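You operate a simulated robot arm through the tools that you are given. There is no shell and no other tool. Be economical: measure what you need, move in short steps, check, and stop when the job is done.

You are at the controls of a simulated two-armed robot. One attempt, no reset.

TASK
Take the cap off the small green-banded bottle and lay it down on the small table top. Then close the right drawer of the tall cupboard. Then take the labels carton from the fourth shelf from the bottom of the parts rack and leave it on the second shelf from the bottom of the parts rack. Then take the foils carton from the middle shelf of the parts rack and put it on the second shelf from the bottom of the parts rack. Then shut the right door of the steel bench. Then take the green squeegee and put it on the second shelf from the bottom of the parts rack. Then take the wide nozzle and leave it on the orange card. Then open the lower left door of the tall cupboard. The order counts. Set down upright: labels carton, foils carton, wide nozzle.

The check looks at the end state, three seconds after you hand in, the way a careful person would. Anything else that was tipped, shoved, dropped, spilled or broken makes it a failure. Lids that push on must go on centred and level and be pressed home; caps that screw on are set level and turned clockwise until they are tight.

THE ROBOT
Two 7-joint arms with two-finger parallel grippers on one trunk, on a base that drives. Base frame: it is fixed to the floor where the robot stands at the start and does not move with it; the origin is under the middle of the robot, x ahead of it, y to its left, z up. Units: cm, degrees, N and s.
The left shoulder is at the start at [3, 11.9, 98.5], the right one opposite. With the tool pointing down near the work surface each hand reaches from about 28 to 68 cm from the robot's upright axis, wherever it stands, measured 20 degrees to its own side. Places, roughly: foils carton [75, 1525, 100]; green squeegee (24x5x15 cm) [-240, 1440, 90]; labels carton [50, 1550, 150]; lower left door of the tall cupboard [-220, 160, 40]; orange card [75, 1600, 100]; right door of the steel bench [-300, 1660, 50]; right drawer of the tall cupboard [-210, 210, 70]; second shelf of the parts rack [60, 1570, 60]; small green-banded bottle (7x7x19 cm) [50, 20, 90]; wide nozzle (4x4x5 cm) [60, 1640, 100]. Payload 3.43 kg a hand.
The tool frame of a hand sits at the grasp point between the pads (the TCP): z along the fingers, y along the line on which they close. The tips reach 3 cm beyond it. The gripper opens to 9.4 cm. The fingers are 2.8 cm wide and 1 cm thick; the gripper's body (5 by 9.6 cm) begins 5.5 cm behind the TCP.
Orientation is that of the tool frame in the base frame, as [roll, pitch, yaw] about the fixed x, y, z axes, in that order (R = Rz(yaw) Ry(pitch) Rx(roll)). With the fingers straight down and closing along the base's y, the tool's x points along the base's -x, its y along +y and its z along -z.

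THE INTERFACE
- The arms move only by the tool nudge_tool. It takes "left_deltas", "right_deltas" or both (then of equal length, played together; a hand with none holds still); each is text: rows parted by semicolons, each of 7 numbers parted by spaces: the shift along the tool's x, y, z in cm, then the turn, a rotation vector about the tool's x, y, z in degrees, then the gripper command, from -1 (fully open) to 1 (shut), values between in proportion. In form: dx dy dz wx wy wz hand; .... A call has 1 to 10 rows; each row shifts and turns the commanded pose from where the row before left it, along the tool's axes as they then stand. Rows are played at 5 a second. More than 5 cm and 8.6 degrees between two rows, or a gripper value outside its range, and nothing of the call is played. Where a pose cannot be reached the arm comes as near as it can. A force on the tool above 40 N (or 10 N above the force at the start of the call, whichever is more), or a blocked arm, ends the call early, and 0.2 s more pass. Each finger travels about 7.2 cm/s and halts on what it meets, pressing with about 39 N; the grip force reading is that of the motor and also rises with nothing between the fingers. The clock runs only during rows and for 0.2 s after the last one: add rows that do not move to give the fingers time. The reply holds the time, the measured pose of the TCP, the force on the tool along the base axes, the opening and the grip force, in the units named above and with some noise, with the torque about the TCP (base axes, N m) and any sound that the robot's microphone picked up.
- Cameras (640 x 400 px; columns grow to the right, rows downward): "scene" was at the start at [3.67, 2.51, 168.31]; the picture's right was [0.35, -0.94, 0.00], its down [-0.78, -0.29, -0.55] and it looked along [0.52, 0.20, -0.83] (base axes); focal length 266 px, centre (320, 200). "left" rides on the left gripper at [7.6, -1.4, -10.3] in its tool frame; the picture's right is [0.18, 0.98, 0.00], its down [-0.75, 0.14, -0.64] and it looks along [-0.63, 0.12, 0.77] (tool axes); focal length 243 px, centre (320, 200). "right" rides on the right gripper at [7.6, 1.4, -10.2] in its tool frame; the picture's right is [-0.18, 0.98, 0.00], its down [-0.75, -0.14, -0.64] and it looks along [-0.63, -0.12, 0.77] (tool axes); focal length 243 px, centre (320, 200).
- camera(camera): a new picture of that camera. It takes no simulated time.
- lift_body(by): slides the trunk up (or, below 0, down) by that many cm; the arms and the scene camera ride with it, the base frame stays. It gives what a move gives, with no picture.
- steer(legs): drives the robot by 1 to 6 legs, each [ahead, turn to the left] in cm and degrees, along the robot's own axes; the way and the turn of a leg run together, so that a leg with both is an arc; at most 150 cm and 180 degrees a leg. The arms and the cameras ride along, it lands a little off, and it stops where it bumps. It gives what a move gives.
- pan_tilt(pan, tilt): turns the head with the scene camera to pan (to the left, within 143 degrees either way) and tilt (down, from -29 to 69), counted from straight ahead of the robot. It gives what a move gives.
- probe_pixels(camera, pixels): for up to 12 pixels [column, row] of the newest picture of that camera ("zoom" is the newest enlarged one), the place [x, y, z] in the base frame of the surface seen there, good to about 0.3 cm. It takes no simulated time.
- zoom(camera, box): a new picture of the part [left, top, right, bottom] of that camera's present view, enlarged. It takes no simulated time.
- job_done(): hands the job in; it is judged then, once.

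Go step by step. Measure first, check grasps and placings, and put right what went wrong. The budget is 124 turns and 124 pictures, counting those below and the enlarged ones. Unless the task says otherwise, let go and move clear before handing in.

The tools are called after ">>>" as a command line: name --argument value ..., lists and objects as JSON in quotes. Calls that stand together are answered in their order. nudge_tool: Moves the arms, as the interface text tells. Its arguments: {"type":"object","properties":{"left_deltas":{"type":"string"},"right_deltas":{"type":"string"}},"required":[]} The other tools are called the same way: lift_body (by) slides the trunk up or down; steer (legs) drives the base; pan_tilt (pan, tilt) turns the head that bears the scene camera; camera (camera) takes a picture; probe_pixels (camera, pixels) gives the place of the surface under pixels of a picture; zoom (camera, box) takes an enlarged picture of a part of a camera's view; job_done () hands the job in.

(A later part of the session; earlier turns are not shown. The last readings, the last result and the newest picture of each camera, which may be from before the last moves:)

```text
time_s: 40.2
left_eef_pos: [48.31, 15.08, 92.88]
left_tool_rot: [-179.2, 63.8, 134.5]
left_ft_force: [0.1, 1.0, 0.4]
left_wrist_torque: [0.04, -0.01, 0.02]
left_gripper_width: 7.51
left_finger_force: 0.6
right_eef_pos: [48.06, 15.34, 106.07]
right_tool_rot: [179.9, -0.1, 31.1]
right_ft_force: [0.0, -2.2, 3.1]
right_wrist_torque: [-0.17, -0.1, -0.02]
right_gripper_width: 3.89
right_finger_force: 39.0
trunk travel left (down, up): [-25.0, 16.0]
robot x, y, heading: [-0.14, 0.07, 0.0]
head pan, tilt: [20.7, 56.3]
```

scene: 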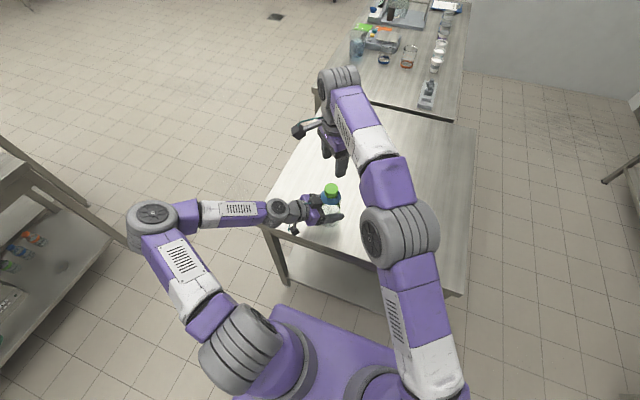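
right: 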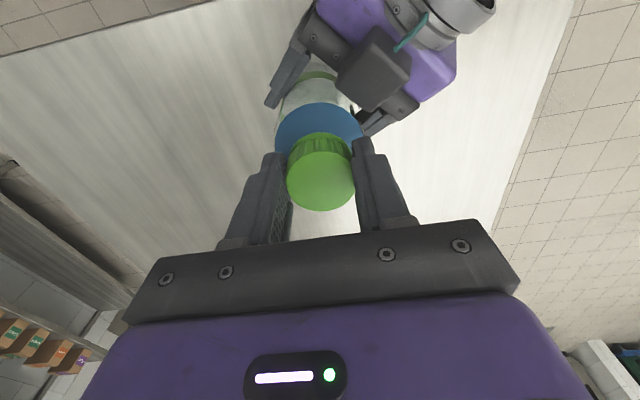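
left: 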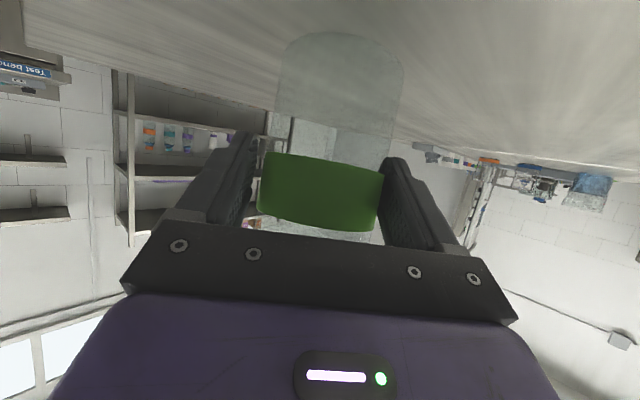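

The bottle is on the table (contact at TCP 106.1). I release the cap, rise, unwind and look.

>>> nudge_tool --right_deltas "0 0 0 0 0 0 -0.3;0 0 0 0 0 0 -0.3;0 0 -3 0 0 0 -0.3;0 0 -2 0 0 8.5 -0.3;0 0 0 0 0 8.5 -0.3;0 0 0 0 0 8.5 -0.3;0 0 0 0 0 8.5 -0.3;0 0 0 0 0 8.5 -0.3;0 0 0 0 0 8.5 -0.3;0 0 0 0 0 8.5 -0.3"

>>> nudge_tool --right_deltas "0 0 0 0 0 8.5 -0.3;0 0 0 0 0 8.5 -0.3;0 0 0 0 0 8.5 -0.3;0 0 0 0 0 8.5 -0.3;0 0 0 0 0 8.5 -0.3;0 0 0 0 0 8.5 -0.3;0 0 0 0 0 8.5 -0.3;0 0 0 0 0 8.5 -0.3;0 0 0 0 0 8.5 -0.3;0 0 0 0 0 8.5 -0.3"

>>> nudge_tool --right_deltas "0 0 0 0 0 8.5 -0.3;0 0 0 0 0 8.5 -0.3;0 0 0 0 0 8.5 -0.3;0 0 0 0 0 8.5 -0.3;0 0 0 0 0 8.5 -0.3;0 0 0 0 0 8.5 -0.3;0 0 0 0 0 8.5 -0.3;0 0 0 0 0 8.5 -0.3;0 0 0 0 0 8.5 -0.3;0 0 0 0 0 8.5 -0.3"

>>> nudge_tool --left_deltas "0 0 0 0 0 0 -0.6;0 0 0 0 0 0 0.3;0 0 0 0 0 0 0.3;0 0 0 0 0 0 0.3" --right_deltas "0 0 0 0 0 8.5 -0.3;0 0 0 0 0 8.5 -0.3;0 0 0 0 0 0 -0.3;0 0 0 0 0 0 -0.3"

>>> zoom --camera "right" --box '[240, 20, 400, 220]'

>>> zoom --camera "scene" --box '[290, 160, 370, 220]'

```text
time_s: 42.4
left_eef_pos: [48.31, 15.22, 93.0]
left_tool_rot: [-179.3, 63.8, 134.5]
left_ft_force: [0.1, 0.7, 0.1]
left_wrist_torque: [-0.01, 0.01, -0.04]
left_gripper_width: 7.54
left_finger_force: 0.2
right_eef_pos: [48.03, 15.53, 110.94]
right_tool_rot: [-179.9, -0.1, -28.6]
right_ft_force: [0.1, 0.6, 0.0]
right_wrist_torque: [0.04, -0.01, -0.01]
right_gripper_width: 6.1
right_finger_force: 0.1
trunk travel left (down, up): [-25.0, 16.0]
robot x, y, heading: [0.1, 0.44, 0.1]
head pan, tilt: [20.7, 56.3]
```

```text
time_s: 44.6
left_eef_pos: [48.3, 15.23, 92.96]
left_tool_rot: [-179.2, 63.8, 134.4]
left_ft_force: [0.2, 0.0, 1.0]
left_wrist_torque: [0.04, 0.03, 0.01]
left_gripper_width: 7.5
left_finger_force: 0.1
right_eef_pos: [47.93, 15.38, 110.95]
right_tool_rot: [-179.9, 0.1, -113.5]
right_ft_force: [0.0, 0.3, 0.1]
right_wrist_torque: [0.02, -0.02, -0.01]
right_gripper_width: 6.12
right_finger_force: 0.1
trunk travel left (down, up): [-25.0, 16.0]
robot x, y, heading: [-0.22, -0.09, -0.3]
head pan, tilt: [20.7, 56.3]
```

```text
time_s: 46.8
left_eef_pos: [48.31, 15.26, 92.91]
left_tool_rot: [-179.2, 63.7, 134.5]
left_ft_force: [0.1, -0.1, 0.2]
left_wrist_torque: [0.0, -0.02, -0.01]
left_gripper_width: 7.52
left_finger_force: 0.0
right_eef_pos: [47.87, 15.36, 110.95]
right_tool_rot: [179.9, 0.1, 161.4]
right_ft_force: [-0.1, 0.1, -0.3]
right_wrist_torque: [0.01, -0.01, 0.0]
right_gripper_width: 6.12
right_finger_force: 0.0
trunk travel left (down, up): [-25.0, 16.0]
robot x, y, heading: [-0.1, 0.42, 0.1]
head pan, tilt: [20.7, 56.3]
```

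```text
time_s: 47.8
left_eef_pos: [48.13, 15.25, 92.83]
left_tool_rot: [-179.3, 63.8, 134.3]
left_ft_force: [-0.5, 0.2, 1.1]
left_wrist_torque: [0.01, 0.0, -0.04]
left_gripper_width: 6.57
left_finger_force: 39.2
right_eef_pos: [47.96, 15.39, 110.96]
right_tool_rot: [179.9, 0.1, 144.6]
right_ft_force: [0.3, 0.9, -0.2]
right_wrist_torque: [-0.01, -0.02, -0.01]
right_gripper_width: 6.08
right_finger_force: 0.1
trunk travel left (down, up): [-25.0, 16.0]
robot x, y, heading: [0.01, -0.36, -0.1]
head pan, tilt: [20.7, 56.3]
```

```text
2.00 times, centred on (320, 120) of right
```

zoom: 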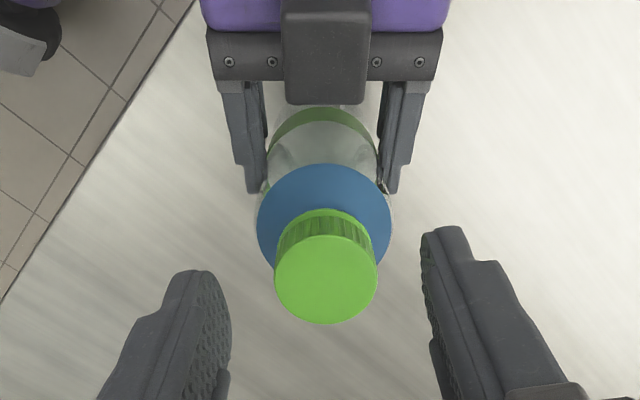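

```text
6.67 times, centred on (330, 190) of scene
```

zoom: 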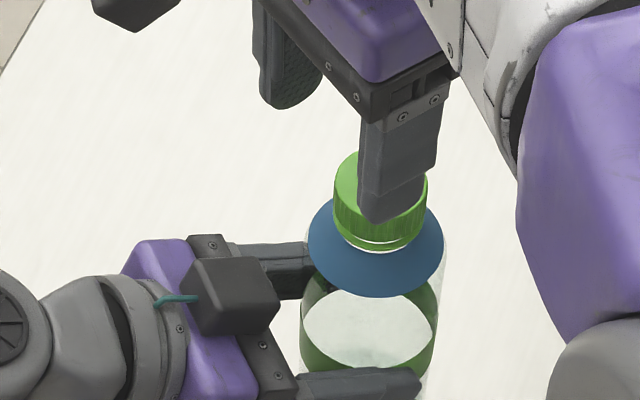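

The left width of 6.57 says the bottle sits off-centre in the left hand. I measure the cap now.

>>> zoom --camera "right" --box '[240, 20, 400, 220]'

>>> probe_pixels --camera "zoom" --pixels '[[326, 280], [280, 280], [372, 280], [326, 318], [326, 245], [326, 228], [326, 214], [326, 185], [275, 235], [378, 235]]'

```text
2.00 times, centred on (320, 120) of right
```

zoom: 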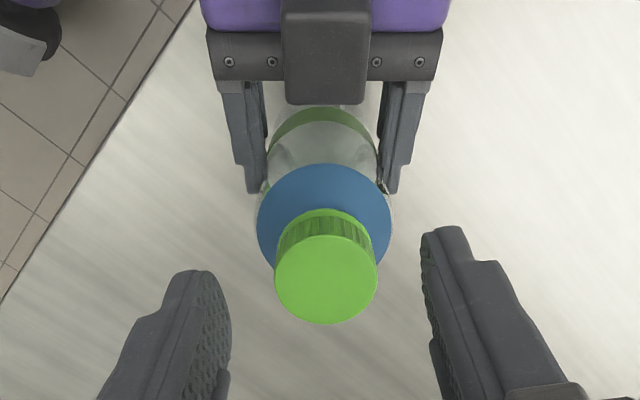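

```text
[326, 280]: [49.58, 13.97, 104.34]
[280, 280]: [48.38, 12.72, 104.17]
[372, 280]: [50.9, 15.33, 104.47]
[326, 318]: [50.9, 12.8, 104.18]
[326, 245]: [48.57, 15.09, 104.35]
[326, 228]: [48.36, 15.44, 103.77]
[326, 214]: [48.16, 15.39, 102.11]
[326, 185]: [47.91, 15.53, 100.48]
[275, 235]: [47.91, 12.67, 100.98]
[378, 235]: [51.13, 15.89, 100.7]
```

Cap centre is (49.6, 14.0), top 104.3. The bottle has drifted 1.8 cm toward the left fingertips, so I re-centre the left hand on it and re-grip.

>>> nudge_tool --left_deltas "0 0 0 0 0 0 -0.75;0 0 0 0 0 0 -0.75;0 0 0 0 0 0 -0.75;-0.4 0 0.85 0 0 0 -0.75;-0.4 0 0.8 0 0 0 -0.75;0 0 0 0 0 0 -0.75;0 0 0 0 0 0 0.3;0 0 0 0 0 0 0.3;0 0 0 0 0 0 0.3"

>>> zoom --camera "right" --box '[240, 20, 400, 220]'

>>> probe_pixels --camera "zoom" --pixels '[[326, 280], [290, 280], [362, 280], [326, 310], [326, 250]]'

```text
time_s: 49.8
left_eef_pos: [49.56, 13.82, 92.87]
left_tool_rot: [-179.3, 63.8, 134.5]
left_ft_force: [0.2, 0.1, -0.3]
left_wrist_torque: [-0.03, 0.03, 0.01]
left_gripper_width: 7.01
left_finger_force: 39.0
right_eef_pos: [47.94, 15.39, 111.0]
right_tool_rot: [179.9, 0.2, 144.5]
right_ft_force: [0.1, 0.4, 0.7]
right_wrist_torque: [0.02, 0.02, -0.01]
right_gripper_width: 6.11
right_finger_force: 0.0
trunk travel left (down, up): [-25.0, 16.0]
robot x, y, heading: [0.39, -0.23, 0.2]
head pan, tilt: [20.7, 56.3]
```

```text
2.00 times, centred on (320, 120) of right
```

zoom: 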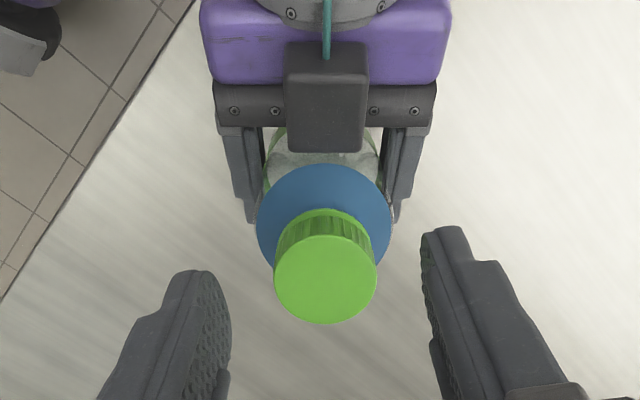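

```text
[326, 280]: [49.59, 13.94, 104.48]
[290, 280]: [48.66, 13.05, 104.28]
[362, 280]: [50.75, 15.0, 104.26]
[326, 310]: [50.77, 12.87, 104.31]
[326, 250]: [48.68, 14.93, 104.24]
```

Now well centred (7.01). I centre the right hand over the cap at (49.65, 13.95), descend, grip and turn 43° with no lift.

>>> nudge_tool --right_deltas "-2.2 -0.17 0 0 0 0 -0.3;0 0 3 0 0 0 -0.3;0 0 2.85 0 0 0 -0.3;0 0 0 0 0 0 -0.3;0 0 0 0 0 0 0.6;0 0 0 0 0 0 0.6;0 0 0 0 0 0 0.6"

>>> nudge_tool --right_deltas "0 0 0 0 0 -8.5 0.6;0 0 0 0 0 -8.5 0.6;0 0 0 0 0 -8.5 0.6;0 0 0 0 0 -8.5 0.6;0 0 0 0 0 0 0.6"

```text
time_s: 51.4
left_eef_pos: [49.64, 13.88, 92.98]
left_tool_rot: [-179.2, 63.8, 134.5]
left_ft_force: [0.6, 0.9, 0.3]
left_wrist_torque: [-0.15, 0.05, 0.02]
left_gripper_width: 7.0
left_finger_force: 38.8
right_eef_pos: [49.52, 13.82, 105.22]
right_tool_rot: [179.9, 0.1, 144.6]
right_ft_force: [-0.2, -2.6, -0.9]
right_wrist_torque: [-0.04, -0.03, -0.04]
right_gripper_width: 3.96
right_finger_force: 39.4
trunk travel left (down, up): [-25.0, 16.0]
robot x, y, heading: [0.06, -0.11, 0.1]
head pan, tilt: [20.7, 56.3]
```

```text
time_s: 52.6
left_eef_pos: [49.63, 14.0, 92.91]
left_tool_rot: [-179.3, 63.7, 134.7]
left_ft_force: [7.6, 13.9, -0.4]
left_wrist_torque: [-0.64, 0.2, 1.06]
left_gripper_width: 6.97
left_finger_force: 38.5
right_eef_pos: [49.56, 13.91, 105.19]
right_tool_rot: [180.0, 0.1, 178.7]
right_ft_force: [-4.1, -11.6, 8.8]
right_wrist_torque: [-0.39, 0.11, -1.1]
right_gripper_width: 3.96
right_finger_force: 39.2
trunk travel left (down, up): [-25.0, 16.0]
robot x, y, heading: [0.11, -0.15, 0.3]
head pan, tilt: [20.7, 56.3]
```

CCW meets 1.1 N m of resistance immediately, unlike the first free stroke. As a test I turn back clockwise a little and read the torque.

>>> nudge_tool --right_deltas "0 0 0 0 0 8.5 0.6;0 0 0 0 0 8.5 0.6;0 0 0 0 0 0 0.6"

>>> nudge_tool --right_deltas "0 0 0 0 0 8.5 0.6;0 0 0 0 0 8.5 0.6;0 0 0 0 0 0 0.6"

>>> zoom --camera "right" --box '[260, 70, 380, 220]'

```text
time_s: 53.4
left_eef_pos: [49.5, 13.98, 93.04]
left_tool_rot: [-179.2, 63.8, 134.5]
left_ft_force: [7.0, 15.8, 0.5]
left_wrist_torque: [-0.55, 0.49, 0.06]
left_gripper_width: 7.0
left_finger_force: 39.0
right_eef_pos: [49.53, 14.08, 105.17]
right_tool_rot: [180.0, 0.2, 161.5]
right_ft_force: [-4.7, -13.0, 8.9]
right_wrist_torque: [-0.65, -0.06, -0.06]
right_gripper_width: 3.94
right_finger_force: 38.9
trunk travel left (down, up): [-25.0, 16.0]
robot x, y, heading: [-0.19, 0.05, -0.1]
head pan, tilt: [20.7, 56.3]
```

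```text
time_s: 54.2
left_eef_pos: [49.52, 13.83, 92.99]
left_tool_rot: [-179.2, 63.7, 134.4]
left_ft_force: [5.2, 9.6, -3.1]
left_wrist_torque: [-0.17, 0.35, 0.01]
left_gripper_width: 6.97
left_finger_force: 39.1
right_eef_pos: [49.53, 14.05, 105.13]
right_tool_rot: [179.8, 0.1, 144.5]
right_ft_force: [-4.0, -8.7, 11.5]
right_wrist_torque: [-0.53, -0.2, -0.03]
right_gripper_width: 3.96
right_finger_force: 38.8
trunk travel left (down, up): [-25.0, 16.0]
robot x, y, heading: [-0.04, -0.17, -0.2]
head pan, tilt: [20.7, 56.3]
```

```text
2.67 times, centred on (320, 145) of right
```

zoom: 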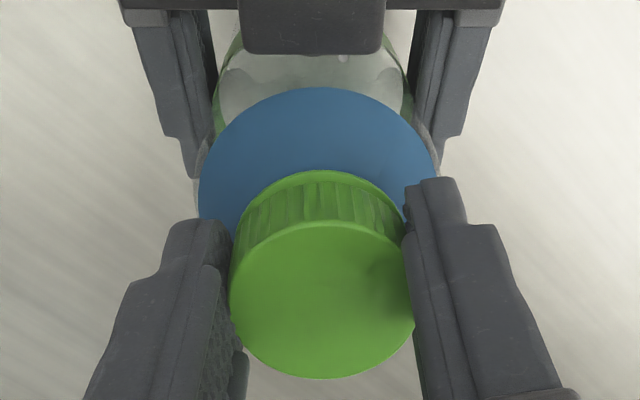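

Clockwise is free (zero torque) while CCW is stopped, so the cap seems to sit at a thread end stop. I try clockwise a bit further, then unscrew again in one clean stroke.

>>> nudge_tool --right_deltas "0 0 0 0 0 8.5 0.6;0 0 0 0 0 8.5 0.6;0 0 0 0 0 8.5 0.6;0 0 0 0 0 0 0.6"

>>> nudge_tool --right_deltas "0 0 0 0 0 8.5 0.6;0 0 0 0 0 8.5 0.6;0 0 0 0 0 8.5 0.6;0 0 0 0 0 0 0.6"

```text
time_s: 55.2
left_eef_pos: [49.53, 13.7, 92.96]
left_tool_rot: [-179.2, 63.9, 134.2]
left_ft_force: [-8.4, -2.1, -1.9]
left_wrist_torque: [0.55, -0.47, -0.01]
left_gripper_width: 7.0
left_finger_force: 39.3
right_eef_pos: [49.68, 14.09, 105.29]
right_tool_rot: [179.7, 0.0, 119.1]
right_ft_force: [7.8, 2.2, 3.3]
right_wrist_torque: [-0.21, -0.47, 0.04]
right_gripper_width: 3.93
right_finger_force: 39.6
trunk travel left (down, up): [-25.0, 16.0]
robot x, y, heading: [-0.17, -0.15, -0.2]
head pan, tilt: [20.7, 56.3]
```

```text
time_s: 56.2
left_eef_pos: [49.55, 13.73, 92.92]
left_tool_rot: [-179.1, 63.8, 134.5]
left_ft_force: [-16.1, -8.4, -1.5]
left_wrist_torque: [0.43, -1.08, -0.08]
left_gripper_width: 6.99
left_finger_force: 38.7
right_eef_pos: [49.73, 14.09, 105.2]
right_tool_rot: [179.7, -0.2, 93.5]
right_ft_force: [15.4, 9.2, 0.9]
right_wrist_torque: [0.68, -0.8, 0.07]
right_gripper_width: 3.91
right_finger_force: 39.1
trunk travel left (down, up): [-25.0, 16.0]
robot x, y, heading: [0.04, -0.26, -0.3]
head pan, tilt: [20.7, 56.3]
```

Clockwise 85° was free. I now go CCW again watching where it stops.

>>> nudge_tool --right_deltas "0 0 0 0 0 -8.5 0.6;0 0 0 0 0 -8.5 0.6;0 0 0 0 0 -8.5 0.6;0 0 0 0 0 -8.5 0.6;0 0 0 0 0 -8.5 0.6;0 0 0 0 0 0 0.6"

>>> nudge_tool --right_deltas "0 0 0 0 0 -8.5 0.6;0 0 0 0 0 -8.5 0.6;0 0 0 0 0 -8.5 0.6;0 0 0 0 0 -8.5 0.6;0 0 0 0 0 0 0.6"

>>> nudge_tool --right_deltas "0 0 0 0 0 -8.5 0.6;0 0 0 0 0 -8.5 0.6;0 0 0 0 0 0 0.6"

```text
time_s: 57.6
left_eef_pos: [49.65, 14.02, 92.9]
left_tool_rot: [-179.1, 63.8, 134.7]
left_ft_force: [3.9, -4.4, -12.5]
left_wrist_torque: [0.35, 0.41, 0.02]
left_gripper_width: 7.01
left_finger_force: 38.8
right_eef_pos: [49.58, 14.04, 105.21]
right_tool_rot: [180.0, 0.1, 136.2]
right_ft_force: [-3.5, 4.0, 13.4]
right_wrist_torque: [0.11, 0.17, -0.05]
right_gripper_width: 3.92
right_finger_force: 39.2
trunk travel left (down, up): [-25.0, 16.0]
robot x, y, heading: [0.05, -0.02, 0.0]
head pan, tilt: [20.7, 56.3]
```

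```text
time_s: 58.8
left_eef_pos: [49.67, 13.83, 92.97]
left_tool_rot: [-179.3, 63.9, 134.5]
left_ft_force: [6.4, 7.0, -3.0]
left_wrist_torque: [-0.62, 0.61, 0.03]
left_gripper_width: 6.99
left_finger_force: 38.7
right_eef_pos: [49.79, 13.79, 105.0]
right_tool_rot: [-179.8, 0.2, 170.1]
right_ft_force: [-5.9, -7.0, 4.1]
right_wrist_torque: [-0.18, 0.19, -0.04]
right_gripper_width: 3.91
right_finger_force: 38.9
trunk travel left (down, up): [-25.0, 16.0]
robot x, y, heading: [-0.46, 0.3, -0.1]
head pan, tilt: [20.7, 56.3]
```

```text
time_s: 59.6
left_eef_pos: [49.62, 13.97, 92.97]
left_tool_rot: [-179.2, 63.8, 134.5]
left_ft_force: [3.6, 12.0, 0.5]
left_wrist_torque: [-1.2, 0.26, 0.11]
left_gripper_width: 7.0
left_finger_force: 38.6
right_eef_pos: [49.65, 13.91, 105.02]
right_tool_rot: [-179.9, 0.0, -172.9]
right_ft_force: [-3.0, -11.1, -0.4]
right_wrist_torque: [-0.34, 0.07, -0.1]
right_gripper_width: 3.9
right_finger_force: 38.6
trunk travel left (down, up): [-25.0, 16.0]
robot x, y, heading: [0.2, -0.11, 0.1]
head pan, tilt: [20.7, 56.3]
```

It's now free past the earlier stop (torque -0.1 at 187°). I continue CCW.

>>> nudge_tool --right_deltas "0 0 0 0 0 -8.5 0.6;0 0 0 0 0 -8.5 0.6;0 0 0 0 0 -8.5 0.6;0 0 0 0 0 -8.5 0.6;0 0 0 0 0 0 0.6"

>>> nudge_tool --right_deltas "0 0 0 0 0 -8.5 0.6;0 0 0 0 0 -8.5 0.6;0 0 0 0 0 -8.5 0.6;0 0 0 0 0 -8.5 0.6;0 0 0 0 0 0 0.6"

>>> zoom --camera "right" --box '[260, 70, 380, 220]'

```text
time_s: 60.8
left_eef_pos: [49.56, 13.96, 92.95]
left_tool_rot: [-179.2, 63.8, 134.4]
left_ft_force: [-4.2, 16.8, 2.3]
left_wrist_torque: [-1.18, -0.45, 0.16]
left_gripper_width: 7.03
left_finger_force: 39.3
right_eef_pos: [49.59, 14.07, 105.1]
right_tool_rot: [-179.9, 0.1, -138.8]
right_ft_force: [4.3, -15.1, 2.6]
right_wrist_torque: [-0.43, -0.15, -0.13]
right_gripper_width: 3.87
right_finger_force: 39.0
trunk travel left (down, up): [-25.0, 16.0]
robot x, y, heading: [-0.08, 0.17, -0.0]
head pan, tilt: [20.7, 56.3]
```

```text
time_s: 62.0
left_eef_pos: [49.5, 13.83, 92.94]
left_tool_rot: [-179.3, 63.8, 134.4]
left_ft_force: [-4.8, 17.7, 3.0]
left_wrist_torque: [-1.16, -0.45, 0.09]
left_gripper_width: 7.04
left_finger_force: 38.5
right_eef_pos: [49.55, 14.05, 105.19]
right_tool_rot: [-179.8, 0.1, -104.7]
right_ft_force: [4.1, -15.6, 4.4]
right_wrist_torque: [-0.43, -0.11, -0.05]
right_gripper_width: 3.91
right_finger_force: 38.9
trunk travel left (down, up): [-25.0, 16.0]
robot x, y, heading: [-0.21, 0.03, 0.0]
head pan, tilt: [20.7, 56.3]
```

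```text
2.67 times, centred on (320, 145) of right
```

zoom: 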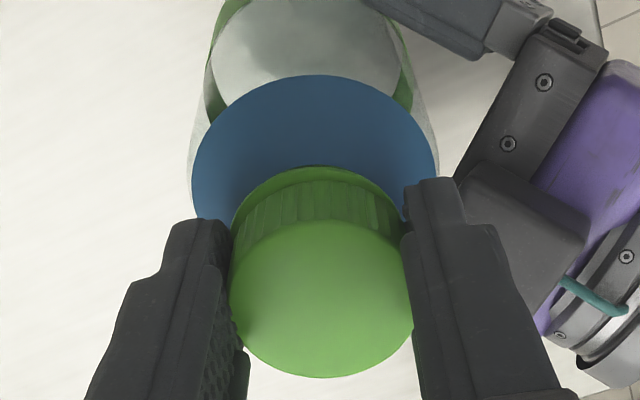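

A gap shows beneath the cap again and the torque is ~0. I lift while it's in this state.

>>> nudge_tool --right_deltas "0 0 -0.2 0 0 0 0.6;0 0 -0.2 0 0 0 0.6;0 0 0 0 0 0 0.6"

>>> zoom --camera "right" --box '[260, 70, 380, 220]'

```text
time_s: 62.8
left_eef_pos: [49.55, 13.79, 93.09]
left_tool_rot: [-179.2, 63.9, 134.4]
left_ft_force: [0.1, 8.6, 5.4]
left_wrist_torque: [-1.02, -0.1, 0.02]
left_gripper_width: 7.01
left_finger_force: 39.0
right_eef_pos: [49.64, 14.12, 105.64]
right_tool_rot: [180.0, 0.0, -104.8]
right_ft_force: [0.1, -9.0, -6.0]
right_wrist_torque: [-0.2, 0.02, -0.03]
right_gripper_width: 3.89
right_finger_force: 39.3
trunk travel left (down, up): [-25.0, 16.0]
robot x, y, heading: [-0.04, 0.11, -0.0]
head pan, tilt: [20.7, 56.3]
```

```text
2.67 times, centred on (320, 145) of right
```

zoom: 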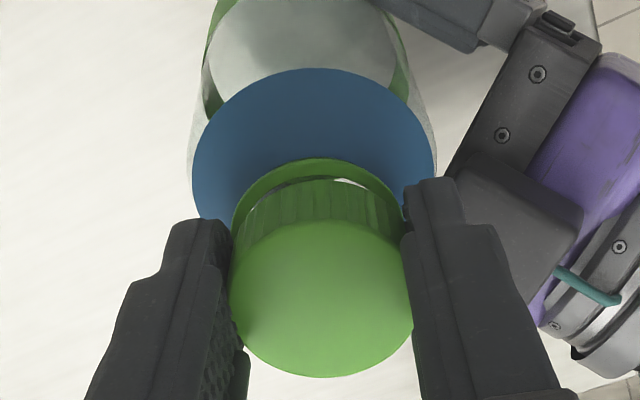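

The gap is widening and the pull is only 6 N, so the cap is coming off. I keep lifting.

>>> nudge_tool --right_deltas "0 0 -0.3 0 0 0 0.6;0 0 -0.3 0 0 0 0.6;0 0 -0.3 0 0 0 0.6;0 0 0 0 0 0 0.6"

>>> zoom --camera "right" --box '[260, 70, 380, 220]'

```text
time_s: 63.8
left_eef_pos: [49.55, 13.75, 92.98]
left_tool_rot: [-179.2, 63.9, 134.3]
left_ft_force: [0.7, 0.2, 5.0]
left_wrist_torque: [0.08, -0.08, -0.01]
left_gripper_width: 6.99
left_finger_force: 38.7
right_eef_pos: [49.64, 14.08, 106.51]
right_tool_rot: [-179.9, 0.2, -104.9]
right_ft_force: [0.5, -0.5, -0.1]
right_wrist_torque: [-0.03, -0.01, 0.01]
right_gripper_width: 3.89
right_finger_force: 38.6
trunk travel left (down, up): [-25.0, 16.0]
robot x, y, heading: [0.02, 0.18, -0.1]
head pan, tilt: [20.7, 56.3]
```

```text
2.67 times, centred on (320, 145) of right
```

zoom: 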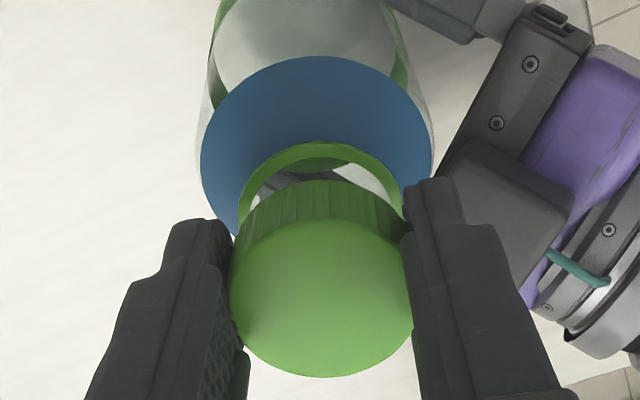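

The cap is off. I lift it clear and carry it to the right over free table.

>>> nudge_tool --right_deltas "0 0 -3 0 0 0 0.6;0 0 -3 0 0 0 0.6;4.26 -1.14 0 0 0 0 0.6;4.26 -1.14 0 0 0 0 0.6;4.26 -1.14 0 0 0 0 0.6;4.26 -1.14 0 0 0 0 0.6;4.26 -1.14 0 0 0 0 0.6;0 0 4 0 0 0 0.6;0 0 4 0 0 0 0.6"

>>> nudge_tool --right_deltas "0 0 4 0 0 0 0.6;0 0 4 0 0 0 0.6;0 0 3 0 0 0 0.6;0 0 1.5 0 0 0 0.6;0 0 1 0 0 0 0.6;0 0 0 0 0 0 0.6"

>>> camera --camera "right"

>>> camera --camera "scene"

```text
time_s: 65.8
left_eef_pos: [49.49, 13.89, 92.97]
left_tool_rot: [-179.3, 63.7, 134.4]
left_ft_force: [1.0, -2.1, 3.0]
left_wrist_torque: [-0.01, -0.04, 0.0]
left_gripper_width: 7.02
left_finger_force: 38.6
right_eef_pos: [49.73, -8.33, 104.52]
right_tool_rot: [-179.9, 0.1, -104.9]
right_ft_force: [-0.1, -0.2, -0.1]
right_wrist_torque: [-0.03, 0.0, 0.03]
right_gripper_width: 3.89
right_finger_force: 38.7
trunk travel left (down, up): [-25.0, 16.0]
robot x, y, heading: [-0.06, -0.49, 0.1]
head pan, tilt: [20.7, 56.3]
```

```text
time_s: 67.2
left_eef_pos: [49.53, 13.87, 92.98]
left_tool_rot: [-179.2, 63.9, 134.5]
left_ft_force: [-0.6, 0.4, 2.5]
left_wrist_torque: [0.05, 0.06, 0.01]
left_gripper_width: 7.03
left_finger_force: 39.2
right_eef_pos: [49.61, -8.16, 90.99]
right_tool_rot: [180.0, 0.1, -104.9]
right_ft_force: [-0.1, -0.6, 0.7]
right_wrist_torque: [0.02, 0.02, 0.01]
right_gripper_width: 3.89
right_finger_force: 38.8
trunk travel left (down, up): [-25.0, 16.0]
robot x, y, heading: [-0.17, -0.08, -0.0]
head pan, tilt: [20.7, 56.3]
```

```text
87 pictures are left
```

right: 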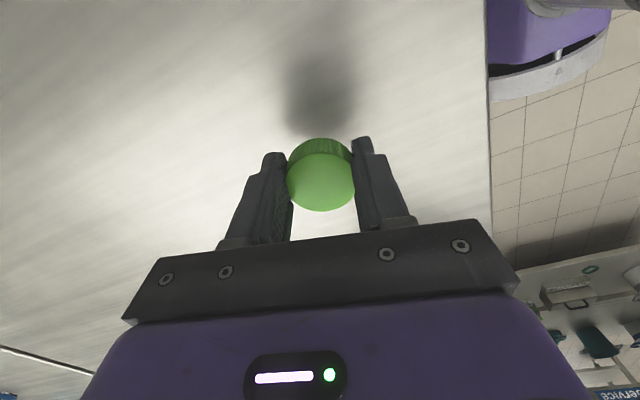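

```text
86 pictures are left
```

scene: 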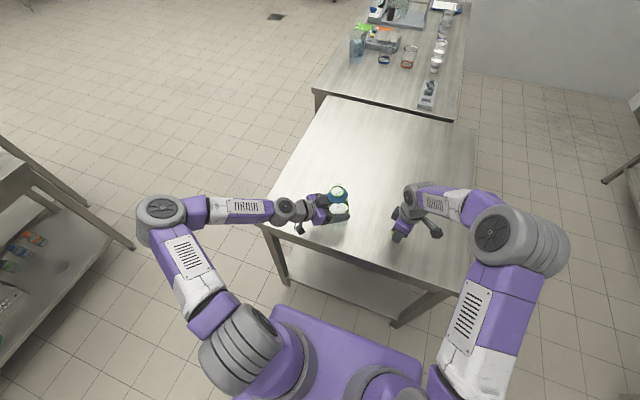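

The cap is still ~2.5 cm above the table. I lower it in small steps until contact.

>>> nudge_tool --right_deltas "0 0 1.3 0 0 0 0.6;0 0 0.4 0 0 0 0.6;0 0 0.2 0 0 0 0.6;0 0 0 0 0 0 0.6"

>>> nudge_tool --right_deltas "0 0 0.2 0 0 0 0.6;0 0 0.1 0 0 0 0.6;0 0 0 0 0 0 0.6"

>>> zoom --camera "right" --box '[260, 70, 380, 220]'

```text
time_s: 68.2
left_eef_pos: [49.63, 13.87, 92.89]
left_tool_rot: [-179.2, 63.9, 134.5]
left_ft_force: [-0.9, -0.4, 2.0]
left_wrist_torque: [0.02, 0.09, 0.02]
left_gripper_width: 7.0
left_finger_force: 38.5
right_eef_pos: [49.73, -8.13, 89.09]
right_tool_rot: [-180.0, 0.1, -104.9]
right_ft_force: [-0.1, -0.2, -0.3]
right_wrist_torque: [-0.04, 0.0, -0.02]
right_gripper_width: 3.89
right_finger_force: 38.8
trunk travel left (down, up): [-25.0, 16.0]
robot x, y, heading: [-0.01, 0.07, 0.2]
head pan, tilt: [20.7, 56.3]
```

```text
time_s: 69.0
left_eef_pos: [49.61, 13.87, 92.86]
left_tool_rot: [-179.1, 63.9, 134.5]
left_ft_force: [-0.8, -0.4, 1.6]
left_wrist_torque: [-0.02, 0.02, 0.01]
left_gripper_width: 7.02
left_finger_force: 39.6
right_eef_pos: [49.74, -8.06, 88.82]
right_tool_rot: [-179.8, 0.0, -104.9]
right_ft_force: [-1.1, -0.2, 0.6]
right_wrist_torque: [0.01, 0.02, 0.0]
right_gripper_width: 3.91
right_finger_force: 39.2
trunk travel left (down, up): [-25.0, 16.0]
robot x, y, heading: [-0.25, 0.2, -0.2]
head pan, tilt: [20.7, 56.3]
```

```text
2.67 times, centred on (320, 145) of right
```

zoom: 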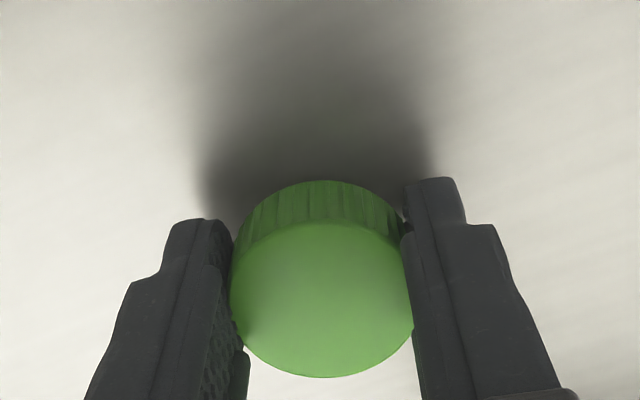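

>>> nudge_tool --right_deltas "0 0 0.2 0 0 0 0.6;0 0 0.2 0 0 0 0.6;0 0 0 0 0 0 0.6"

```text
time_s: 69.8
left_eef_pos: [49.56, 13.88, 92.99]
left_tool_rot: [-179.1, 63.7, 134.4]
left_ft_force: [-0.8, -0.3, 0.8]
left_wrist_torque: [-0.01, 0.02, 0.04]
left_gripper_width: 7.05
left_finger_force: 39.4
right_eef_pos: [49.73, -8.1, 88.45]
right_tool_rot: [-179.9, 0.0, -104.9]
right_ft_force: [0.0, -0.6, -0.1]
right_wrist_torque: [0.0, 0.01, 0.0]
right_gripper_width: 3.89
right_finger_force: 39.3
trunk travel left (down, up): [-25.0, 16.0]
robot x, y, heading: [0.06, 0.09, 0.1]
head pan, tilt: [20.7, 56.3]
```

Nearly down (tips at ~85.45). I lower 0.15 more and release both hands, then back both away.

>>> nudge_tool --right_deltas "0 0 0.15 0 0 0 0.6;0 0 0 0 0 0 0.2;0 0 0 0 0 0 -0.2;0 0 0 0 0 0 -0.3;0 0 0 0 0 0 -0.3;0 0 -3 0 0 0 -0.3;0 0 -3 0 0 0 -0.3;0 0 -3 0 0 0 -0.3;0 0 -3 0 0 0 -0.3;0 0 -3 0 0 0 -0.3" --left_deltas "0 0 0 0 0 0 0.3;0 0 0 0 0 0 -0.6;0 0 0 0 0 0 -1;0 0 0 0 0 0 -1;0 0 0 0 0 0 -1;0 0 -3 0 0 0 -1;0 0 -3 0 0 0 -1;0 0 -3 0 0 0 -1;0 0 -3 0 0 0 -1;0 0 -3 0 0 0 -1"

>>> camera --camera "scene"

>>> zoom --camera "scene" --box '[280, 160, 440, 260]'

```text
time_s: 72.0
left_eef_pos: [40.06, 23.85, 99.67]
left_tool_rot: [-179.3, 64.0, 134.3]
left_ft_force: [0.3, -0.3, -0.5]
left_wrist_torque: [0.01, -0.02, -0.02]
left_gripper_width: 9.39
left_finger_force: 0.1
right_eef_pos: [49.54, -8.3, 103.45]
right_tool_rot: [-179.8, 0.1, -105.0]
right_ft_force: [-1.0, 0.6, -0.7]
right_wrist_torque: [-0.02, -0.03, 0.03]
right_gripper_width: 6.1
right_finger_force: 0.0
trunk travel left (down, up): [-25.0, 16.0]
robot x, y, heading: [0.23, -0.25, 0.2]
head pan, tilt: [20.7, 56.3]
```

```text
84 pictures are left
```

scene: 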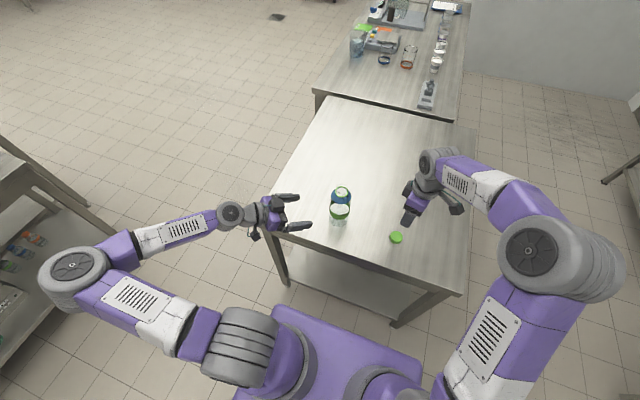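

```text
4.00 times, centred on (360, 210) of scene
```

zoom: 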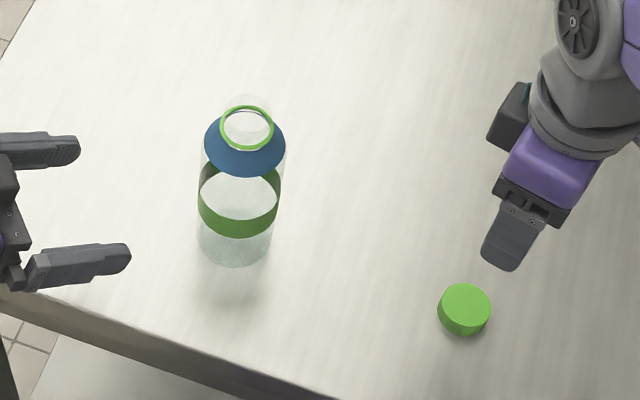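

The cap lies on the table and the bottle is upright and open. I look toward the cupboard (azimuth ~135°).

>>> pan_tilt --pan 132 --tilt 25

>>> camera --camera "scene"

>>> pan_tilt --pan 90 --tilt 25

>>> camera --camera "scene"

```text
time_s: 73.9
left_eef_pos: [40.08, 23.68, 99.57]
left_tool_rot: [-179.2, 63.9, 134.5]
left_ft_force: [-0.5, -0.6, 0.0]
left_wrist_torque: [0.04, 0.0, -0.03]
left_gripper_width: 9.38
left_finger_force: 0.1
right_eef_pos: [49.79, -8.26, 103.32]
right_tool_rot: [-179.9, 0.0, -104.8]
right_ft_force: [-1.5, 0.1, 0.0]
right_wrist_torque: [0.03, 0.03, 0.02]
right_gripper_width: 6.1
right_finger_force: 0.1
trunk travel left (down, up): [-25.0, 16.0]
robot x, y, heading: [-0.39, -0.14, -0.0]
head pan, tilt: [132.0, 25.0]
```

```text
82 pictures are left
```

scene: 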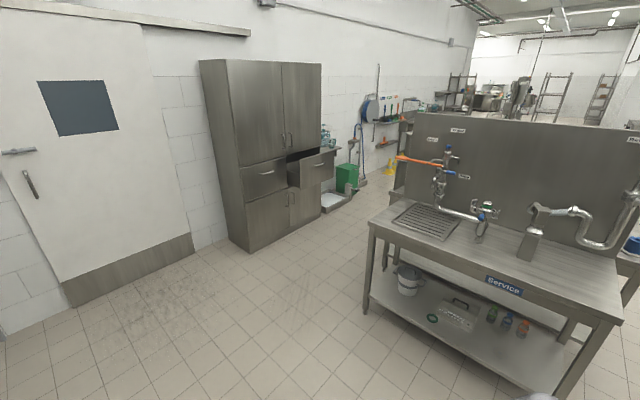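

```text
time_s: 75.0
left_eef_pos: [40.29, 23.75, 99.58]
left_tool_rot: [-179.2, 63.8, 134.5]
left_ft_force: [0.5, 0.9, 0.4]
left_wrist_torque: [0.01, 0.03, 0.0]
left_gripper_width: 9.4
left_finger_force: 0.2
right_eef_pos: [49.84, -8.22, 103.3]
right_tool_rot: [-179.8, 0.0, -104.9]
right_ft_force: [0.4, 0.2, -0.1]
right_wrist_torque: [-0.01, 0.01, 0.01]
right_gripper_width: 6.11
right_finger_force: 0.0
trunk travel left (down, up): [-25.0, 16.0]
robot x, y, heading: [-0.12, -0.26, -0.2]
head pan, tilt: [90.0, 25.0]
```

```text
81 pictures are left
```

scene: 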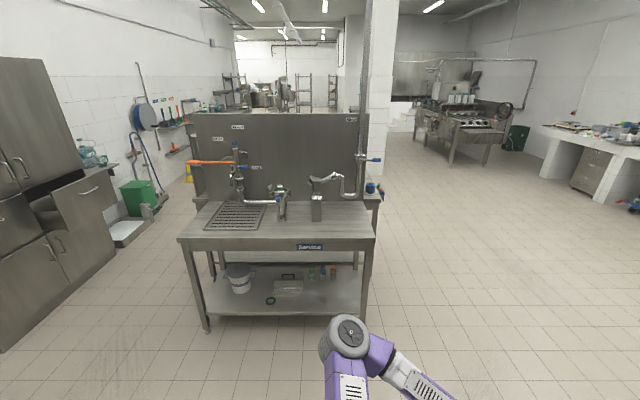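

The cupboard's front faces +x, and its right drawer sticks out (pixels 55–110, 175–225). I probe distances.

>>> probe_pixels --camera "scene" --pixels '[[92, 190], [55, 195], [108, 175], [110, 205], [70, 232], [48, 250], [62, 245], [5, 280], [115, 255], [8, 345], [185, 245], [208, 332]]'

>>> zoom --camera "scene" --box '[0, 150, 160, 350]'

```text
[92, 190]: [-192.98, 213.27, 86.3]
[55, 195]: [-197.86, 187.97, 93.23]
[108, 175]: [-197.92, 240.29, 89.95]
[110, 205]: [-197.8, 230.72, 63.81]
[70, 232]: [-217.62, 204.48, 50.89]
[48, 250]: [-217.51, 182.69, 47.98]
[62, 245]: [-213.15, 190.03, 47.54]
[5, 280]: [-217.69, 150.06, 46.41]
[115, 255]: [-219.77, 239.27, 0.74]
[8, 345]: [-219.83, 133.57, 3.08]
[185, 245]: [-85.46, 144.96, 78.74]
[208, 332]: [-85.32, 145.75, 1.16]
```

```text
2.00 times, centred on (80, 250) of scene
```

zoom: 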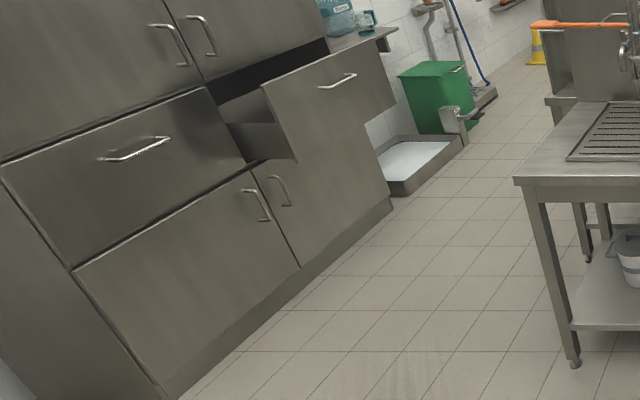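

Drawer front is at x≈-198, y 188–240, z 64–93; the closed front plane is -217.6. I straighten the left hand to point forward as a fist, unwind the right, then draw both in.

>>> nudge_tool --left_deltas "0 0 -1 -6.74 0 -3.29 1;0 0 -1 -6.74 0 -3.29 1;0 0 -1 -6.74 0 -3.29 1;0 0 -1 -6.74 0 -3.29 1;0 0 -1 -6.74 0 -3.29 1;0 0 -1 -6.74 0 -3.29 1;0 0 0 0 -7 0 1;0 0 0 0 -7 0 1;0 0 0 0 -7 0 1;0 0 0 0 0 0 1" --right_deltas "0 0 -1 0 0 8.3 0;0 0 -1 0 0 8.3 0;0 0 -1 0 0 8.3 0;0 0 -1 0 0 8.3 0;0 0 -1 0 0 8.3 0;0 0 -1 0 0 8.3 0;0 0 -1 0 0 8.3 0;0 0 0 0 0 8.3 0;0 0 0 0 0 8.3 0;4 -1.5 0 0 0 0 0"

>>> nudge_tool --left_deltas "0 0 -2 0 0 0 1;0 0 -2 0 0 0 1;0 0 0 0 0 0 1;0 0 0 0 0 0 1" --right_deltas "4 -1.5 0 0 0 0 0;4 -1.5 0 0 0 0 0;4 -1.5 0 0 0 0 0;2 -1.5 0 0 0 0 0"

>>> pan_tilt --pan 0 --tilt 60

>>> camera --camera "scene"

```text
time_s: 77.2
left_eef_pos: [41.82, 30.82, 101.13]
left_tool_rot: [-179.4, 84.8, 179.4]
left_ft_force: [-1.0, 0.7, 0.0]
left_wrist_torque: [-0.04, 0.02, 0.03]
left_gripper_width: 0.01
left_finger_force: 33.7
left hand out of reach, approached as far as the arm can: row 3, 4, 5, 6, 7
right_eef_pos: [45.49, -9.74, 110.11]
right_tool_rot: [179.8, 0.2, -179.7]
right_ft_force: [0.1, -0.4, 0.8]
right_wrist_torque: [0.0, -0.02, -0.01]
right_gripper_width: 4.7
right_finger_force: 0.1
trunk travel left (down, up): [-25.0, 16.0]
robot x, y, heading: [0.04, -0.03, 0.0]
head pan, tilt: [90.0, 25.0]
```

```text
time_s: 78.2
left_eef_pos: [39.38, 32.34, 100.54]
left_tool_rot: [-178.5, 84.6, -179.7]
left_ft_force: [0.0, -0.6, 0.6]
left_wrist_torque: [-0.04, -0.03, 0.0]
left_gripper_width: 0.01
left_finger_force: 33.0
left hand out of reach, approached as far as the arm can: row 1, 2
right_eef_pos: [31.79, -16.13, 109.9]
right_tool_rot: [-180.0, 0.1, -179.5]
right_ft_force: [-0.6, 0.0, 0.3]
right_wrist_torque: [-0.02, 0.0, -0.01]
right_gripper_width: 4.7
right_finger_force: 0.0
trunk travel left (down, up): [-25.0, 16.0]
robot x, y, heading: [0.11, -0.38, -0.2]
head pan, tilt: [90.0, 25.0]
```

```text
time_s: 79.8
left_eef_pos: [39.35, 32.3, 100.45]
left_tool_rot: [-178.4, 84.6, -179.8]
left_ft_force: [-0.1, 0.3, 0.0]
left_wrist_torque: [-0.03, 0.03, -0.01]
left_gripper_width: 0.0
left_finger_force: 32.8
right_eef_pos: [31.75, -15.94, 109.93]
right_tool_rot: [180.0, 0.1, -179.7]
right_ft_force: [0.6, 0.4, -0.1]
right_wrist_torque: [0.03, -0.05, -0.02]
right_gripper_width: 4.72
right_finger_force: 0.0
trunk travel left (down, up): [-25.0, 16.0]
robot x, y, heading: [0.26, -0.25, -0.2]
head pan, tilt: [0.0, 60.0]
```

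```text
79 pictures are left
```

scene: 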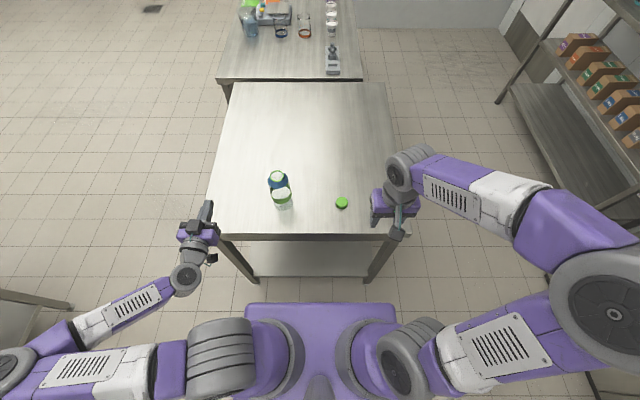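

I check how far the elbows stick out before driving.

>>> probe_pixels --camera "scene" --pixels '[[15, 365], [30, 370], [630, 320], [600, 310], [560, 190], [250, 330], [390, 330]]'

```text
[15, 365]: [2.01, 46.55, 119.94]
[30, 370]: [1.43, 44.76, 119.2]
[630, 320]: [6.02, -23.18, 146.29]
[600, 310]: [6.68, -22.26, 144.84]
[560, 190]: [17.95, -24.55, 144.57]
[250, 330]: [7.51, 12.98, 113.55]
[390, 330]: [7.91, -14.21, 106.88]
```

Elbows are within ±53 cm. I reverse 135 cm, turn left 90°, and drive 150 cm toward the cupboard.

>>> steer --legs '[[-135, 0], [0, 90], [150, 0]]'

>>> pan_tilt --pan 45 --tilt 35

>>> camera --camera "scene"

```text
time_s: 97.4
left_eef_pos: [-171.37, 184.38, 100.53]
left_tool_rot: [-178.4, 84.6, -89.3]
left_ft_force: [-0.5, -0.5, -0.9]
left_wrist_torque: [-0.02, 0.0, 0.0]
left_gripper_width: 0.0
left_finger_force: 32.7
right_eef_pos: [-123.0, 177.06, 109.86]
right_tool_rot: [180.0, 0.1, -89.2]
right_ft_force: [0.1, -0.3, 0.3]
right_wrist_torque: [0.01, 0.0, 0.02]
right_gripper_width: 4.71
right_finger_force: 0.0
trunk travel left (down, up): [-25.0, 16.0]
robot x, y, heading: [-138.64, 145.18, 90.6]
head pan, tilt: [0.0, 60.0]
```

```text
time_s: 98.5
left_eef_pos: [-171.35, 184.37, 100.52]
left_tool_rot: [-178.4, 84.7, -89.3]
left_ft_force: [0.2, -0.4, 0.0]
left_wrist_torque: [-0.01, -0.01, 0.02]
left_gripper_width: 0.0
left_finger_force: 32.9
right_eef_pos: [-122.97, 177.08, 109.84]
right_tool_rot: [180.0, 0.1, -89.2]
right_ft_force: [-0.1, 0.3, 0.0]
right_wrist_torque: [-0.03, 0.03, -0.02]
right_gripper_width: 4.7
right_finger_force: 0.1
trunk travel left (down, up): [-25.0, 16.0]
robot x, y, heading: [-138.58, 145.12, 90.7]
head pan, tilt: [45.0, 35.0]
```

```text
78 pictures are left
```

scene: 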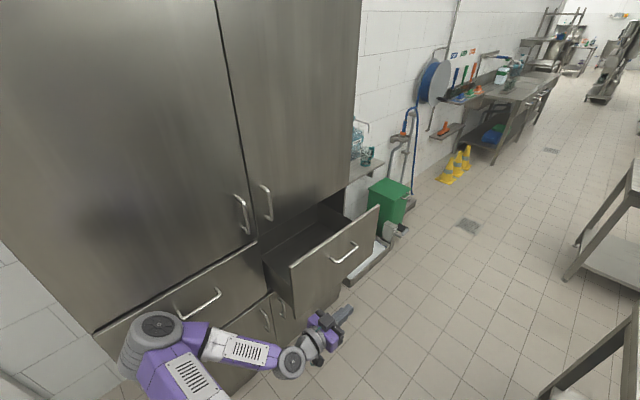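

I drive another 83 cm and turn to face the cupboard.

>>> steer --legs '[[83, 0], [0, 89.3]]'

>>> pan_tilt --pan 10 --tilt 45

>>> camera --camera "scene"

```text
time_s: 106.9
left_eef_pos: [-178.0, 198.19, 100.65]
left_tool_rot: [-178.3, 84.6, 0.3]
left_ft_force: [0.1, 0.0, 0.0]
left_wrist_torque: [-0.02, -0.04, 0.04]
left_gripper_width: 0.0
left_finger_force: 32.6
right_eef_pos: [-170.28, 246.32, 109.85]
right_tool_rot: [-180.0, 0.0, 0.1]
right_ft_force: [0.7, 0.1, 0.6]
right_wrist_torque: [0.0, 0.04, 0.0]
right_gripper_width: 4.68
right_finger_force: 0.0
trunk travel left (down, up): [-25.0, 16.0]
robot x, y, heading: [-138.4, 230.28, 180.0]
head pan, tilt: [45.0, 35.0]
```

```text
time_s: 107.9
left_eef_pos: [-178.08, 198.26, 100.61]
left_tool_rot: [-178.3, 84.7, 0.2]
left_ft_force: [0.4, -0.5, -0.7]
left_wrist_torque: [-0.02, -0.02, 0.03]
left_gripper_width: 0.0
left_finger_force: 33.2
right_eef_pos: [-170.2, 246.45, 109.99]
right_tool_rot: [180.0, 0.2, 0.1]
right_ft_force: [0.1, -0.3, 0.5]
right_wrist_torque: [0.03, 0.05, 0.0]
right_gripper_width: 4.71
right_finger_force: 0.0
trunk travel left (down, up): [-25.0, 16.0]
robot x, y, heading: [-138.77, 230.45, 179.7]
head pan, tilt: [10.0, 45.0]
```

```text
77 pictures are left
```

scene: 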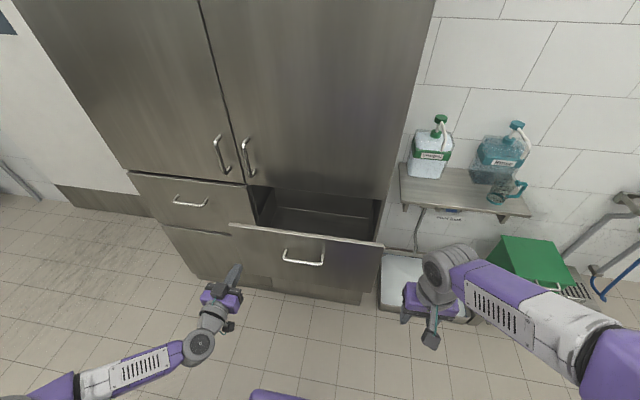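

The drawer's front is ahead. I lower the fist to z≈74 in front of the drawer's middle below its handle, then drive 12 cm closer.

>>> nudge_tool --left_deltas "4.4 -2.3 0.5 0 0 0 1;4.4 -2.3 0.5 0 0 0 1;4.4 -2.3 0.5 0 0 0 1;4.4 -2.3 0.5 0 0 0 1;4.4 -2.3 0.5 0 0 0 1;4.4 -2.3 0.5 0 0 0 1;0 0 0 0 0 0 1"

>>> camera --camera "scene"

```text
time_s: 109.5
left_eef_pos: [-180.44, 205.05, 84.41]
left_tool_rot: [-178.2, 84.6, 0.3]
left_ft_force: [0.6, 0.0, 0.2]
left_wrist_torque: [-0.02, -0.02, 0.01]
left_gripper_width: 0.02
left_finger_force: 33.1
left hand out of reach, approached as far as the arm can: row 4, 5, 6
right_eef_pos: [-170.36, 246.41, 109.87]
right_tool_rot: [-179.9, 0.1, 0.2]
right_ft_force: [-0.7, -0.6, 0.4]
right_wrist_torque: [0.02, 0.02, 0.01]
right_gripper_width: 4.69
right_finger_force: 0.1
trunk travel left (down, up): [-25.0, 16.0]
robot x, y, heading: [-139.07, 230.6, 179.6]
head pan, tilt: [10.0, 45.0]
```

```text
76 pictures are left
```

scene: 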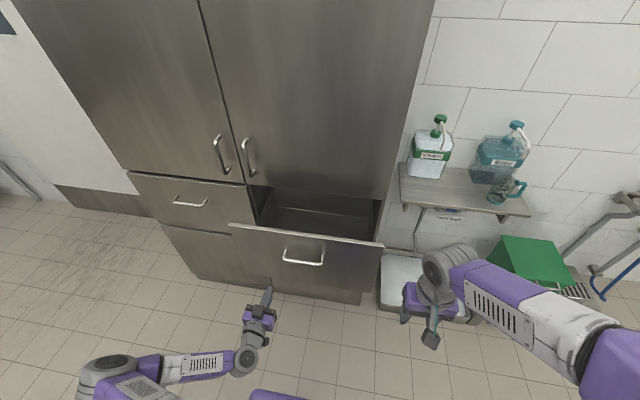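

The hand is limited at z 84, so I lower the trunk 11 cm and drive 11 cm ahead.

>>> lift_body --by -11

>>> steer --legs '[[11, 0]]'

>>> nudge_tool --left_deltas "0 -1.5 2.5 0 0 0 1;0 -1.5 2.5 0 0 0 1;0 -1 2.5 0 0 0 1;0 0 2.5 0 0 0 1;0 0 2.5 0 0 0 1;0 0 2.5 0 0 0 1;0 0 2.5 0 0 0 1;0 0 2.5 0 0 0 1"

>>> camera --camera "scene"

```text
time_s: 110.9
left_eef_pos: [-180.47, 205.13, 73.36]
left_tool_rot: [-178.3, 84.6, 0.3]
left_ft_force: [0.1, -0.2, -0.5]
left_wrist_torque: [0.0, -0.04, 0.0]
left_gripper_width: 0.0
left_finger_force: 32.4
right_eef_pos: [-170.26, 246.41, 98.96]
right_tool_rot: [180.0, 0.1, 0.2]
right_ft_force: [0.1, 0.9, 0.6]
right_wrist_torque: [0.0, -0.02, 0.01]
right_gripper_width: 4.71
right_finger_force: 0.0
trunk travel left (down, up): [-14.0, 27.0]
robot x, y, heading: [-138.43, 230.74, 179.8]
head pan, tilt: [10.0, 45.0]
```

```text
time_s: 112.1
left_eef_pos: [-191.15, 204.92, 73.34]
left_tool_rot: [-178.4, 84.5, 0.3]
left_ft_force: [-0.7, 0.0, 0.0]
left_wrist_torque: [-0.01, 0.04, -0.01]
left_gripper_width: 0.01
left_finger_force: 33.1
right_eef_pos: [-181.17, 246.31, 98.9]
right_tool_rot: [179.9, 0.0, 0.4]
right_ft_force: [0.5, -0.4, 0.7]
right_wrist_torque: [0.0, -0.01, 0.0]
right_gripper_width: 4.7
right_finger_force: 0.0
trunk travel left (down, up): [-14.0, 27.0]
robot x, y, heading: [-149.01, 230.58, 180.1]
head pan, tilt: [10.0, 45.0]
```

```text
time_s: 113.9
left_eef_pos: [-209.99, 207.95, 73.39]
left_tool_rot: [-178.0, 84.5, 0.7]
left_ft_force: [-0.4, -0.6, 0.7]
left_wrist_torque: [-0.02, 0.0, 0.01]
left_gripper_width: 0.04
left_finger_force: 32.7
left hand out of reach, approached as far as the arm can: row 1, 7, 8
right_eef_pos: [-181.11, 246.34, 98.95]
right_tool_rot: [180.0, 0.1, 0.4]
right_ft_force: [0.2, 0.0, -0.3]
right_wrist_torque: [0.0, 0.03, 0.0]
right_gripper_width: 4.73
right_finger_force: 0.1
trunk travel left (down, up): [-14.0, 27.0]
robot x, y, heading: [-149.12, 230.3, 180.2]
head pan, tilt: [10.0, 45.0]
```

```text
75 pictures are left
```

scene: 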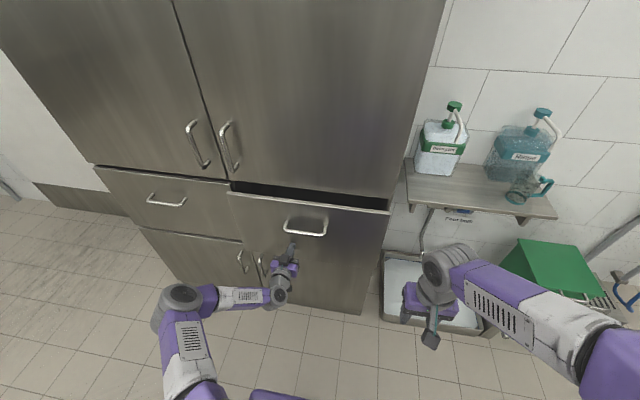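

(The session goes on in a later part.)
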